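You operate a simulated robot arm through the tools that you are given. There is no shell and no other tool. Be economical: measure what you need, move in short steps, check, and stop when the job is done.

Carry out the task below with a simulated robot arm. There is one attempt and no reset: what you move stays moved.

## Task
Take the lacquer brush on the top of the arm bench and put it away on the top of the low bench.
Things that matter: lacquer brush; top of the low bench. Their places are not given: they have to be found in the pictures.

The check looks at the end state, three seconds after you hand in, the way a careful person would. Anything else that was tipped, shoved, dropped, spilled or broken makes it a failure.

## Robot
A 6-joint arm with a two-finger parallel gripper, fixed in place. Base frame: the origin is at the foot of the arm, x ahead of it, y to its left, z up. Lengths are in mm, angles in degrees, forces in N, time in s.
Its first joint turns from -66.0 to 66.0 degrees. Payload 2.9 kg.
The TCP is the grasp point between the finger pads, 30 mm short of the fingertips. In the tool frame z runs along the fingers and y along their closing line. Largest opening 110 mm; finger width 20, thickness 10; the body of the gripper, 48 by 112 mm, starts 55 mm behind the TCP.
Orientation is that of the tool frame in the base frame, as a unit quaternion [x, y, z, w]. With the fingers straight down and closing along the base's y, the tool's x points along the base's -x, its y along +y and its z along -z.

## Interface
- The arm moves only by the tool servo_tool. Its arguments are lists of equal length, an entry for each row: "gripper": the finger opening in mm, from 0 to 110; "delta_pos": the shift along the tool's x, y, z in mm, a list of three; "spin": the turn about the tool's z in degrees. In form: {"gripper": [gripper, ...], "delta_pos": [[x, y, z], ...], "spin": [spin, ...]}. A call has 1 to 10 rows; each row shifts and turns the commanded pose from where the row before left it, along the tool's axes as they then stand. Rows are played at 5 a second. More than 50 mm and 8.6 degrees between two rows, or a gripper value outside its range, and nothing of the call is played. Where a pose cannot be reached the arm comes as near as it can. A force on the tool above 40 N (or 10 N above the force at the start of the call, whichever is more), or a blocked arm, ends the call early, and 0.2 s more pass. The fingers move at their own pace (about 108 mm/s each) and stop on an object; they squeeze with about 21 N. The grip force told is the motor's: it shows also when the fingers shut on nothing. Time passes only in rows, and 0.2 s behind the last, so rows that do not move let the fingers close. It gives the time, the measured TCP pose, the force on the tool (base axes), the opening and the grip force at its end, in the units of the frame above (readings bear some noise), and new pictures: "pictures" is both (left out), scene, wrist or none.
- Cameras (640 x 400 px; columns grow to the right, rows downward): "scene" is fixed at [78.6, 441.9, 1385.7]; the picture's right is [-0.66, -0.76, 0.00], its down [-0.42, 0.37, -0.83] and it looks along [0.63, -0.54, -0.56] (base axes); focal length 331 px, centre (320, 200). "wrist" rides on the gripper at [-36, 0, -57] in the tool frame; the picture's right is [0.00, -1.00, 0.00], its down [0.97, 0.00, -0.24] and it looks along [0.24, 0.00, 0.97] (tool axes); focal length 218 px, centre (320, 200).
- point_at(camera, pixels): for up to 12 pixels [column, row] of the newest picture of that camera ("zoom" is the newest enlarged one), the place [x, y, z] in the base frame of the surface seen there, good to about 2 mm, but the place of the scene camera against the robot may be out by one fixed shift of up to 12 mm in any direction. No time passes.
- zoom(camera, box): a new picture of the part [left, top, right, bottom] of that camera's present view, enlarged. No time passes.
- hand_in(): hands the job in; it is judged then, once.

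Work in short steps. Measure before you move; look again where a grasp or a placing could have gone wrong, and mend it. You have 60 turns and 120 pictures in all, those below and enlarged ones among them. Open the gripper and draw the arm clear of the work before you hand the job in, unless the task says otherwise; then end with one line.

The tools are called as a command line: name --argument value ..., lists and objects as JSON in quotes. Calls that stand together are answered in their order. servo_tool: Moves the arm, as the interface text tells. Its arguments: {"type":"object","properties":{"gripper":{"type":"array"},"delta_pos":{"type":"array"},"spin":{"type":"array"},"pictures":{"type":"string","enum":["both","scene","wrist","none"]}},"required":["gripper","delta_pos","spin"]} The other tools are called the same way: point_at (camera, pixels) gives the place of the surface under pixels of a picture; zoom (camera, box) takes an enlarged picture of a part of a camera's view; hand_in () hands the job in.

At the start:

```text
clock: 0.0
tool_pos: [494.4, 65.5, 1149.5]
tool_rot: [0.0, 1.0, 0.0, 0.0]
contact_force: [-0.8, 0.5, 0.0]
opening: 109.8
grasp_force: 0.1
```

scene: 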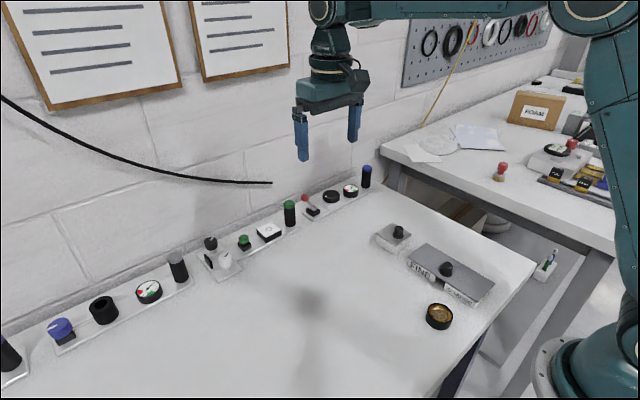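
wrist: 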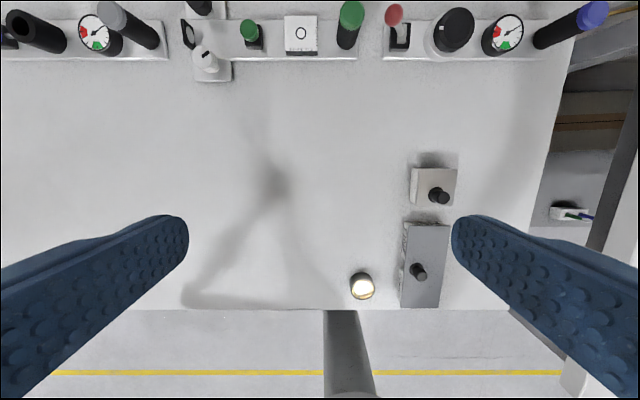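

I can't yet make out a brush: there are boxes near (395,235) and (450,275), a tin at (440,316), and something at (548,260). I zoom in on these.

zoom --camera "scene" --box '[360, 200, 560, 340]'

zoom --camera "scene" --box '[400, 60, 640, 220]'

zoom --camera "wrist" --box '[330, 130, 640, 320]'

```text
2.86 times, centred on (460, 270) of scene
```

zoom: 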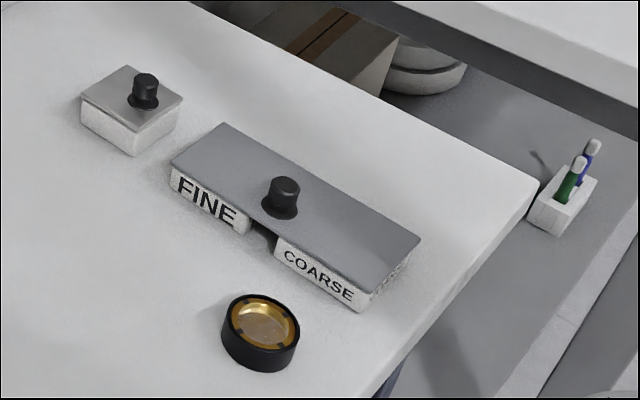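

```text
2.50 times, centred on (520, 140) of scene
```

zoom: 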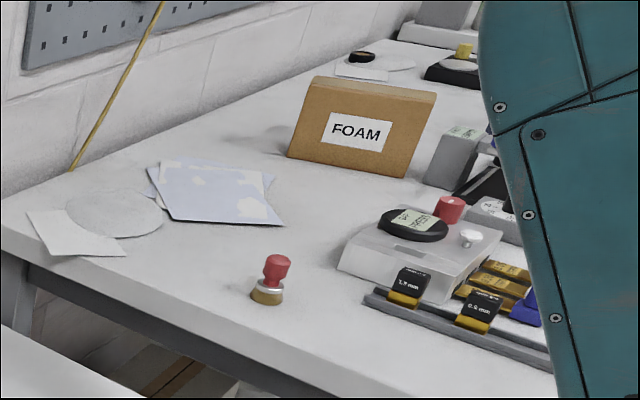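

```text
2.06 times, centred on (485, 225) of wrist
```

zoom: 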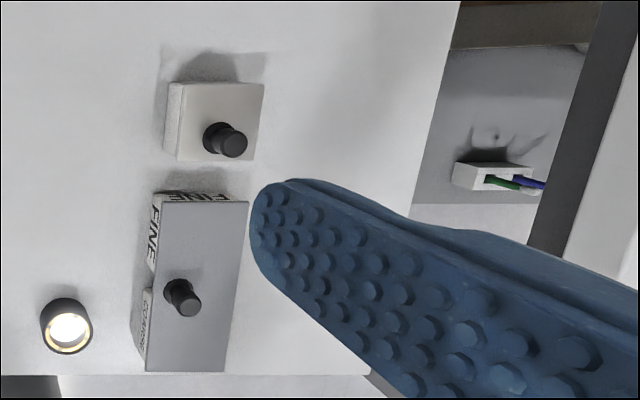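

A red knobbed item with a metal ferrule sits at (500,172) and small items stand in a holder at (546,262). I measure heights of the surfaces to tell which bench is which.

point_at --camera "scene" --pixels '[[300, 300], [470, 240], [470, 190], [430, 160], [503, 165], [499, 178], [490, 190], [550, 250], [570, 280], [545, 278], [440, 316], [490, 345]]'

zoom --camera "scene" --box '[470, 140, 640, 290]'

zoom --camera "scene" --box '[0, 160, 400, 400]'

```text
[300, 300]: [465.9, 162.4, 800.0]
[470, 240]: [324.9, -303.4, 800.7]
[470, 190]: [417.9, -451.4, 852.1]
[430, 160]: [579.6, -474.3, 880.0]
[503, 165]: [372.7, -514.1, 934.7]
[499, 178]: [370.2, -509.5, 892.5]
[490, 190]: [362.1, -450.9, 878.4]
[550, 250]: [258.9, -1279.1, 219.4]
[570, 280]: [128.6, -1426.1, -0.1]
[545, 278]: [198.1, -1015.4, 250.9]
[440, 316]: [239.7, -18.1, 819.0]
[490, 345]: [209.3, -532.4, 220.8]
```

```text
2.67 times, centred on (555, 215) of scene
```

zoom: 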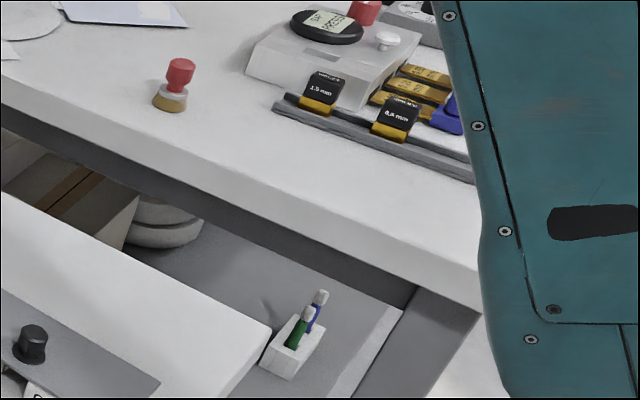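

```text
1.60 times, centred on (200, 280) of scene
```

zoom: 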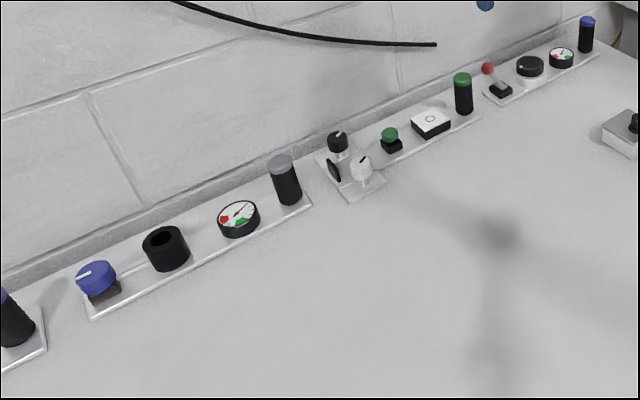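

The left bench is at z=800 (low bench) and the right one at z=880 (arm bench); the red-handled item with a ferrule at (371,-511) is the candidate brush. I move towards it up high for a wrist view.

servo_tool --gripper '[110, 110, 110, 110, 110, 110, 110, 110, 110, 110]' --delta_pos '[[12, -45, 0], [12, -45, 0], [12, -45, 0], [12, -45, 0], [12, -45, 0], [12, -45, 0], [12, -45, 0], [12, -45, 0], [12, -45, 0], [12, -45, 0]]' --spin '[0, 0, 0, 0, 0, 0, 0, 0, 0, 0]'

```text
clock: 2.2
tool_pos: [374.5, -383.2, 1148.9]
tool_rot: [0.0, 1.0, 0.0, 0.0]
contact_force: [-0.5, -0.7, 0.1]
opening: 110.0
grasp_force: 0.1
```

scene: 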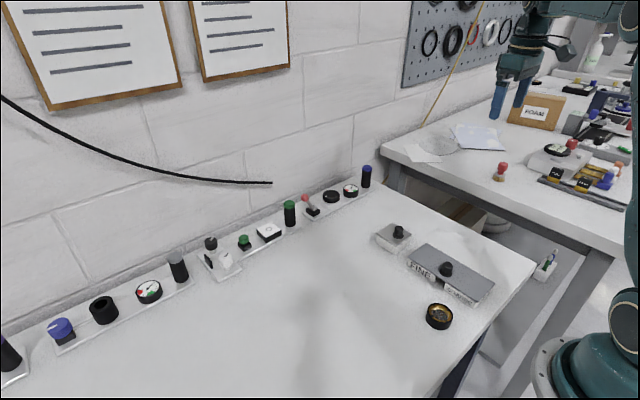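
wrist: 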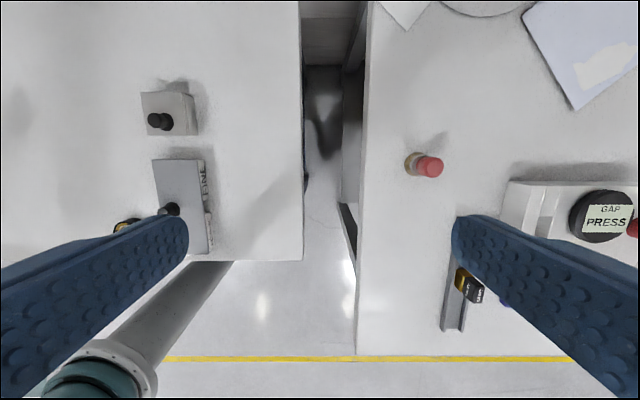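

More of the arm bench is revealed at (600,130); I zoom there for other brush candidates and at the red item.

zoom --camera "scene" --box '[480, 30, 640, 220]'

zoom --camera "scene" --box '[470, 140, 530, 200]'

zoom --camera "wrist" --box '[380, 130, 640, 310]'

point_at --camera "wrist" --pixels '[[428, 166], [410, 160], [415, 158]]'

```text
2.11 times, centred on (560, 125) of scene
```

zoom: 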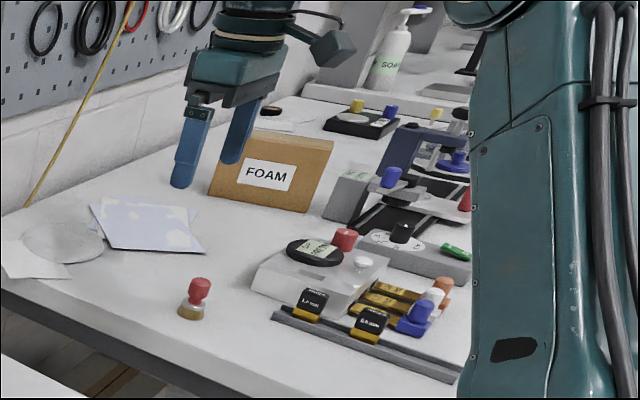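

```text
6.67 times, centred on (500, 170) of scene
```

zoom: 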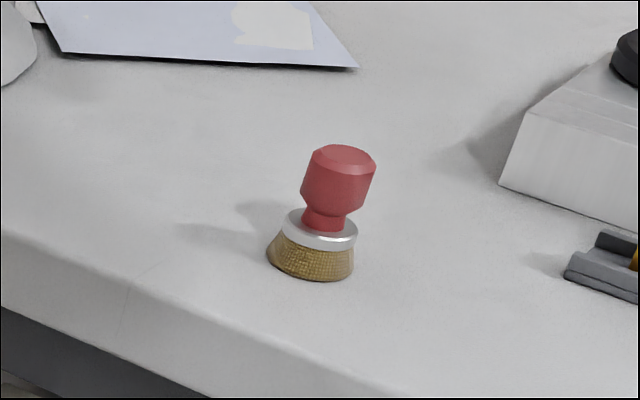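

```text
2.22 times, centred on (510, 220) of wrist
```

zoom: 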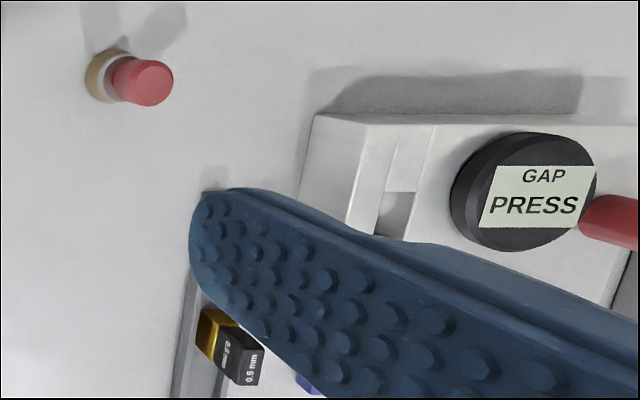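

```text
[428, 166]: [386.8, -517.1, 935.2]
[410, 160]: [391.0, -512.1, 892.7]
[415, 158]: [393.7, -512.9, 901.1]
```

The zoom confirms a red-handled brush with a bristle foot standing at about (388,-516), top about z=937. I move above it with a narrower opening so that the fingers clear the gap press beside it.

servo_tool --gripper '[60, 60, 60, 60]' --delta_pos '[[-3, -34, 20], [-3, -34, 25], [-3, -33, 30], [-4, -33, 30]]' --spin '[0, 0, 0, 0]'

```text
clock: 3.2
tool_pos: [387.4, -519.1, 1044.6]
tool_rot: [0.0, 1.0, -0.001, 0.0]
contact_force: [-0.2, -0.8, -0.6]
opening: 60.0
grasp_force: 0.0
```

scene: 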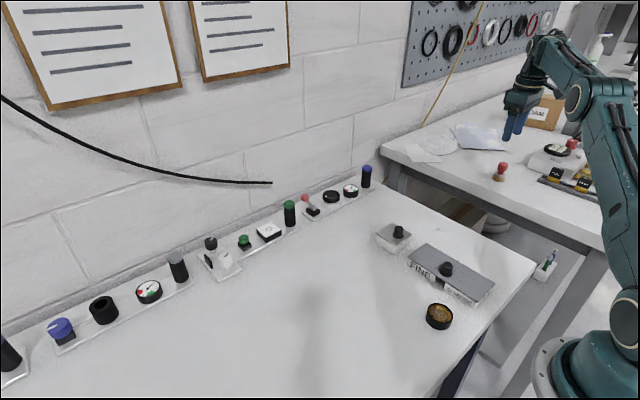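
wrist: 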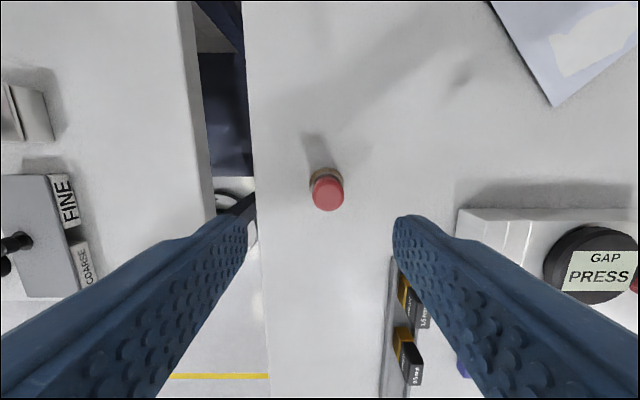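

Brush knob at (327,192) of the wrist picture. I measure the knob and surroundings, including the gauge rail near (395,280) that the right finger must clear.

zoom --camera "wrist" --box '[270, 130, 430, 230]'

point_at --camera "wrist" --pixels '[[327, 193], [314, 195], [341, 195], [327, 181], [327, 207], [325, 171], [312, 178], [341, 178], [393, 262], [459, 212], [408, 285], [580, 250]]'

point_at --camera "scene" --pixels '[[502, 165], [500, 173], [498, 175], [498, 181], [503, 181]]'

```text
4.00 times, centred on (350, 180) of wrist
```

zoom: 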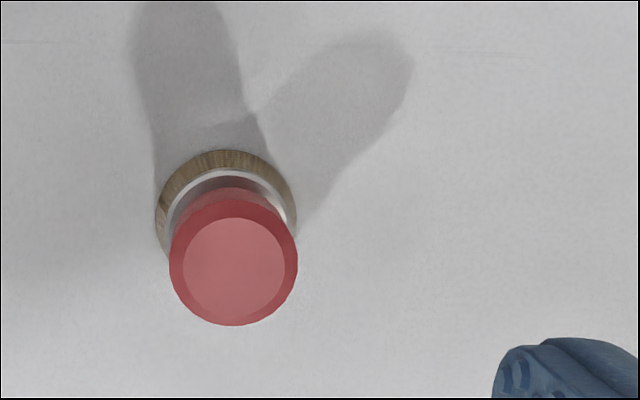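

```text
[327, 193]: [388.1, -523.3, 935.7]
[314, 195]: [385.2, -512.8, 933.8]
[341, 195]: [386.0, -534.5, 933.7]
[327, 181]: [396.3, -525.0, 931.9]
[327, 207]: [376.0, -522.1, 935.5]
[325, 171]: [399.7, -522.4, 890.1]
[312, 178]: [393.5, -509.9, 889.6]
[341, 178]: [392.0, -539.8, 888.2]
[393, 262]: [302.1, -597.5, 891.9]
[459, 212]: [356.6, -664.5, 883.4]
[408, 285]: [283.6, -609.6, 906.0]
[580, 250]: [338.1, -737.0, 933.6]
```

```text
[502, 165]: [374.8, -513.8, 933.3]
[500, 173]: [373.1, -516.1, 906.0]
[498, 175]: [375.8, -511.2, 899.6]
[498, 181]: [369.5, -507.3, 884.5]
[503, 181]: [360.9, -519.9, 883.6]
```

The knob is centred at about (386.5,-523.5), ~26 mm wide over z 912–936, with the ferrule below z≈905. I descend to TCP z≈938 so the tips stay just above the ferrule.

servo_tool --gripper '[60, 60, 60, 60, 60]' --delta_pos '[[1, -4.5, 27], [0, 0, 30], [0, 0, 30], [0, 0, 19], [0, 0, 0]]' --spin '[0, 0, 0, 0, 0]'

```text
clock: 4.4
tool_pos: [387.3, -522.1, 938.8]
tool_rot: [0.0, 1.0, 0.0, 0.0]
contact_force: [1.2, 0.2, -0.1]
opening: 59.8
grasp_force: 0.2
```

scene: 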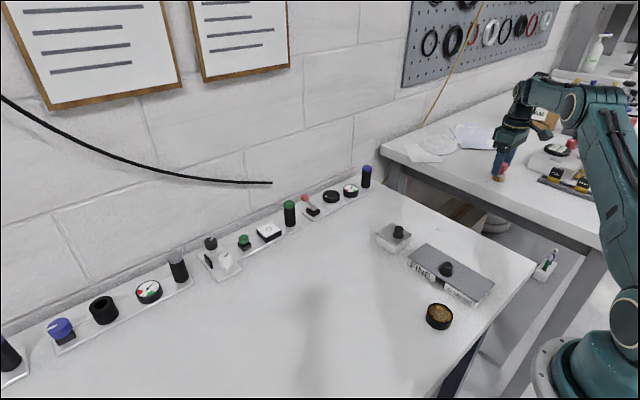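
wrist: 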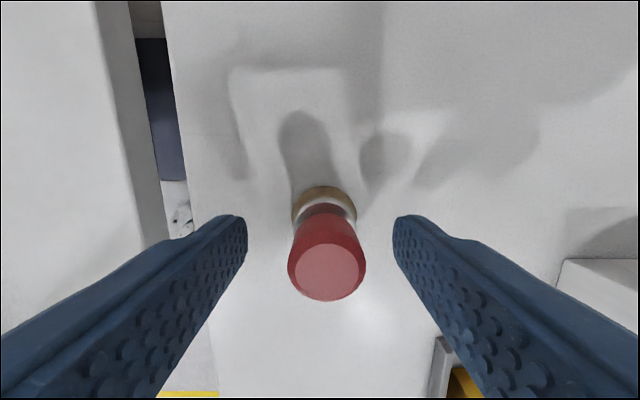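

The knob is nearly centred (col 327) between the fingers. I nudge 1.5 mm and close.

servo_tool --gripper '[60, 10, 10, 10, 10]' --delta_pos '[[0, -1.5, 2], [0, 0, 0], [0, 0, 0], [0, 0, 0], [0, 0, 0]]' --spin '[0, 0, 0, 0, 0]'

```text
clock: 5.6
tool_pos: [388.0, -524.8, 937.4]
tool_rot: [0.001, 1.0, 0.0, 0.0]
contact_force: [0.2, 0.1, 1.1]
opening: 24.4
grasp_force: 21.4
```

scene: 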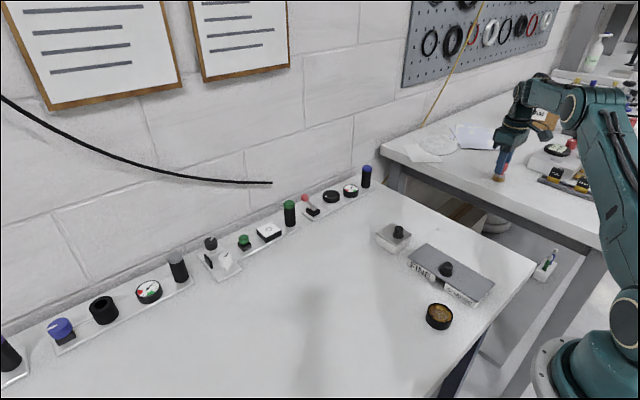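
wrist: 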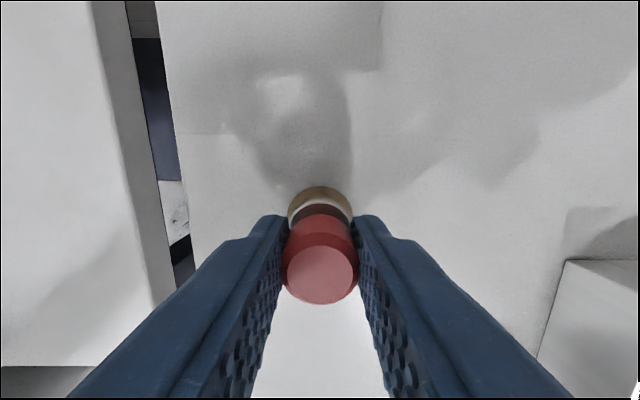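

Gripped at 24.4 mm with 21 N. I lift straight up and check that the brush comes along.

servo_tool --gripper '[10, 10, 10, 10, 10, 10]' --delta_pos '[[0, 0, -10], [0, 0, -25], [0, 0, -35], [0, 0, -35], [0, 0, -25], [0, 0, 0]]' --spin '[0, 0, 0, 0, 0, 0]'

```text
clock: 7.0
tool_pos: [384.8, -522.5, 1066.9]
tool_rot: [0.001, 1.0, 0.001, 0.0]
contact_force: [0.0, 0.2, -0.4]
opening: 24.2
grasp_force: 20.9
```

scene: 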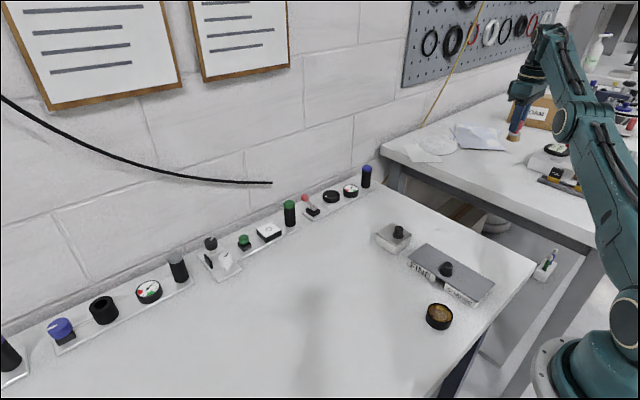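
wrist: 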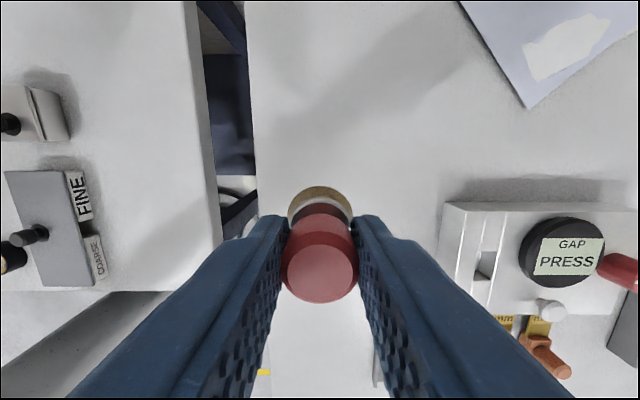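

The brush is held (ferrule and bristles visible below the fingers). I carry it at this height to above the clear part of the low bench near (430,80).

servo_tool --gripper '[10, 10, 10, 10, 10, 10, 10, 10, 10, 10]' --delta_pos '[[-4, 40, 0], [-4, 45, 0], [-4, 45, 0], [-4, 45, 0], [-4, 45, 0], [-4, 45, 0], [-4, 45, 0], [-4, 45, 0], [-4, 45, 0], [-4, 45, 0]]' --spin '[0, 0, 0, 0, 0, 0, 0, 0, 0, 0]' --pictures "none"

servo_tool --gripper '[10, 10, 10, 10, 10, 10, 10]' --delta_pos '[[0, 45, 10], [0, 45, 25], [0, 40, 30], [0, 26, 30], [0, 0, 30], [0, 0, 20], [0, 0, 0]]' --spin '[0, 0, 0, 0, 0, 0, 0]'

```text
clock: 9.2
tool_pos: [425.0, -110.9, 1068.1]
tool_rot: [0.002, 1.0, 0.0, 0.0]
contact_force: [0.4, -0.1, -0.6]
opening: 24.5
grasp_force: 22.3
out of reach, approached as far as the arm can: row 1
```

```text
refused: row 2 steps farther than a row can; nothing moved
```

The carry reached (425,-111) with the grip intact. I continue to y≈80 while lowering to z≈920.

servo_tool --gripper '[10, 10, 10, 10, 10, 10, 10]' --delta_pos '[[0, 45, 0], [0, 45, 10], [0, 42, 20], [0, 40, 25], [0, 20, 30], [0, 0, 30], [0, 0, 30]]' --spin '[0, 0, 0, 0, 0, 0, 0]'

```text
clock: 10.8
tool_pos: [425.0, 79.6, 921.7]
tool_rot: [-0.001, 1.0, 0.0, 0.0]
contact_force: [0.6, 1.1, -0.6]
opening: 24.6
grasp_force: 21.6
```

scene: 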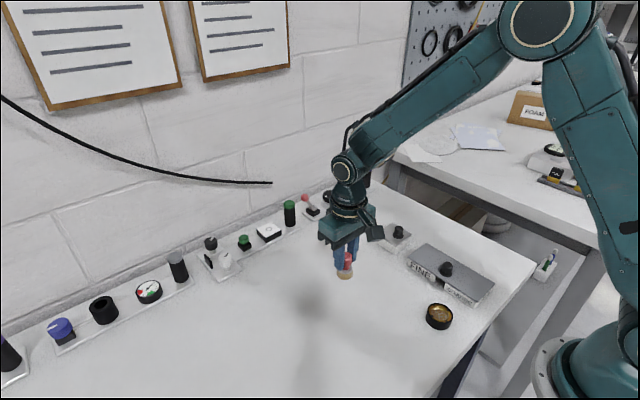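
wrist: 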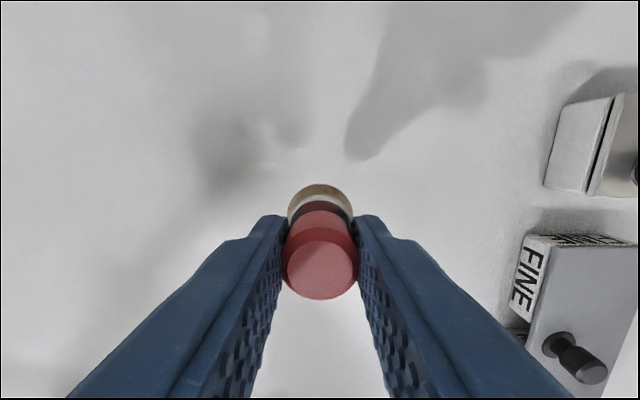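

The spot beneath is clear. The grasp was 57.4 mm above the bench, so I lower to ~860 and then check before the last millimetres.

servo_tool --gripper '[10, 10, 10, 10, 10]' --delta_pos '[[0, 0, 25], [0, 0, 20], [0, 0, 12], [0, 0, 4], [0, 0, 0]]' --spin '[0, 0, 0, 0, 0]'

```text
clock: 12.0
tool_pos: [425.6, 79.7, 862.1]
tool_rot: [-0.001, 1.0, 0.0, 0.0]
contact_force: [-0.1, 0.1, -0.3]
opening: 24.3
grasp_force: 20.6
```

scene: 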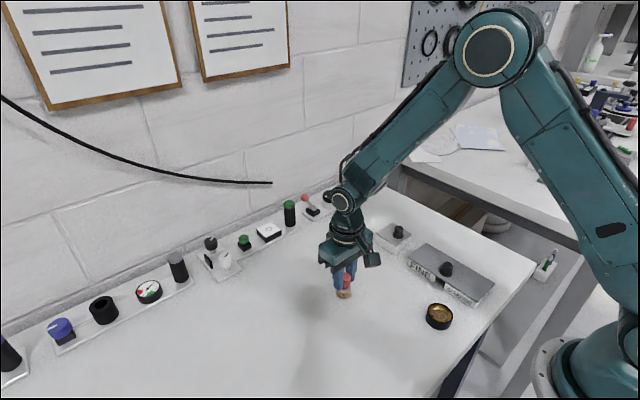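
wrist: 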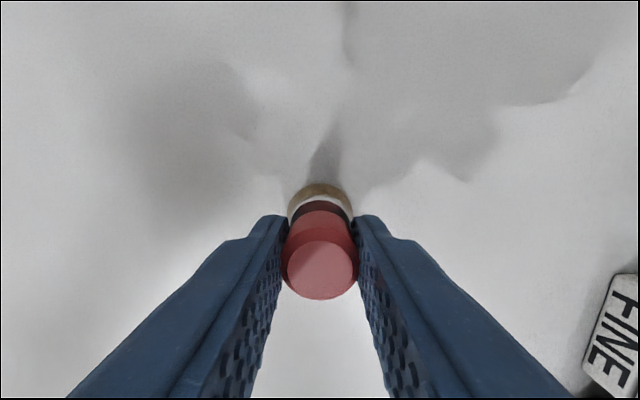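

No contact yet; I lower in small steps, watching the force.

servo_tool --gripper '[10, 10, 10, 10]' --delta_pos '[[0, 0, 2], [0, 0, 1.5], [0, 0, 0.5], [0, 0, 0]]' --spin '[0, 0, 0, 0]' --pictures "none"

```text
clock: 13.0
tool_pos: [424.9, 80.2, 857.5]
tool_rot: [0.0, 1.0, 0.0, 0.0]
contact_force: [-0.2, -0.3, 1.1]
opening: 24.4
grasp_force: 21.2
```

Force is barely above noise (1.1 N); one more half-step or so to confirm contact.

servo_tool --gripper '[10, 10, 10]' --delta_pos '[[0, 0, 0.7], [0, 0, 0], [0, 0, 0]]' --spin '[0, 0, 0]'

```text
clock: 13.8
tool_pos: [424.6, 80.5, 857.1]
tool_rot: [0.0, 1.0, 0.0, 0.001]
contact_force: [-4.0, -0.8, 14.9]
opening: 24.2
grasp_force: 21.2
```

scene: 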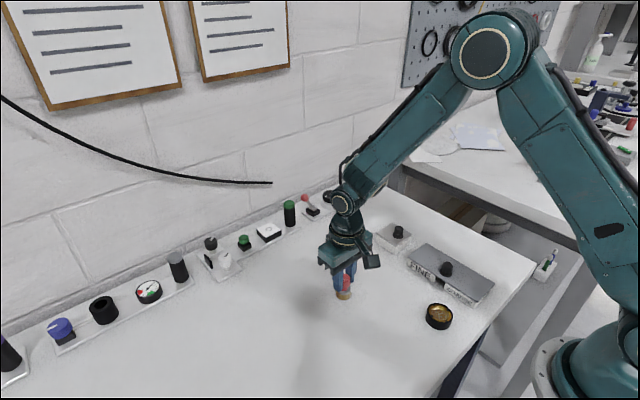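
wrist: 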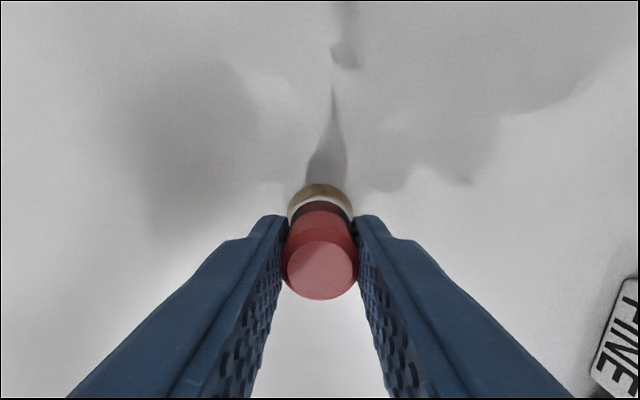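

Firm contact at 15 N: the brush stands on the bench. I relieve 0.5 mm, open gently, then withdraw straight up.

servo_tool --gripper '[10, 30, 45, 60, 60]' --delta_pos '[[0, 0, -0.6], [0, 0, 0], [0, 0, 0], [0, 0, 0], [0, 0, 0]]' --spin '[0, 0, 0, 0, 0]' --pictures "wrist"

servo_tool --gripper '[60, 60, 60, 60, 60, 60]' --delta_pos '[[0, 0, -20], [0, 0, -30], [0, 0, -40], [0, 0, -45], [0, 0, -45], [0, 0, -20]]' --spin '[0, 0, 0, 0, 0, 0]'

```text
clock: 15.0
tool_pos: [424.9, 79.7, 856.6]
tool_rot: [0.0, 1.0, 0.0, 0.0]
contact_force: [0.5, -0.5, -0.1]
opening: 60.0
grasp_force: 0.2
```

wrist: 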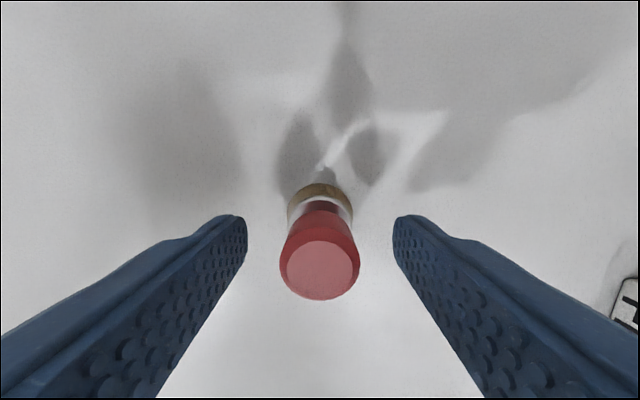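

```text
clock: 16.4
tool_pos: [425.8, 79.2, 1057.0]
tool_rot: [0.0, 1.0, 0.0, 0.0]
contact_force: [-0.4, 0.3, -0.5]
opening: 59.7
grasp_force: 0.1
```

scene: 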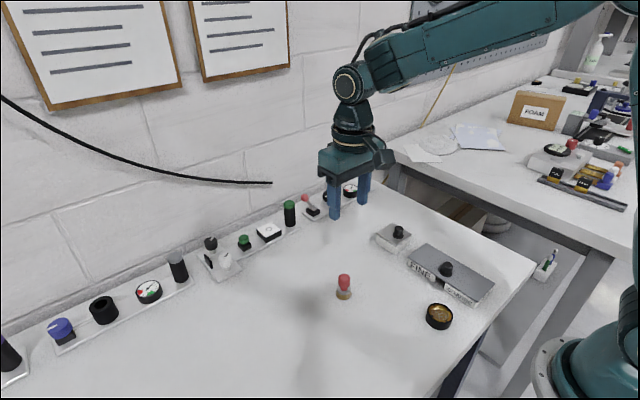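
wrist: 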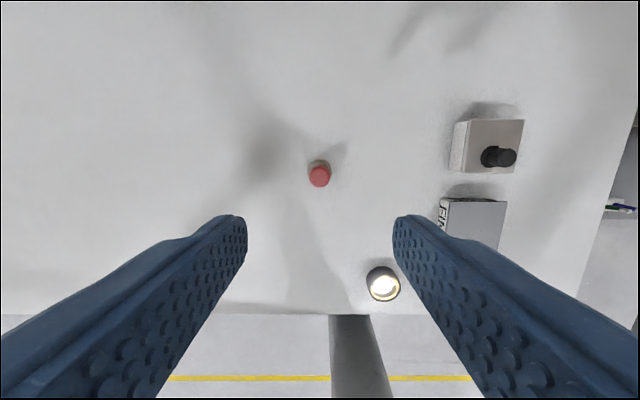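

The brush stands upright on the low bench at scene (344,288), nothing else has moved, and the gripper is open and clear. I hand in.

hand_in

```text
The job is handed in.
```

The lacquer brush is standing upright on top of the low bench, the gripper is open and clear of it, and the last pictures show nothing else disturbed.
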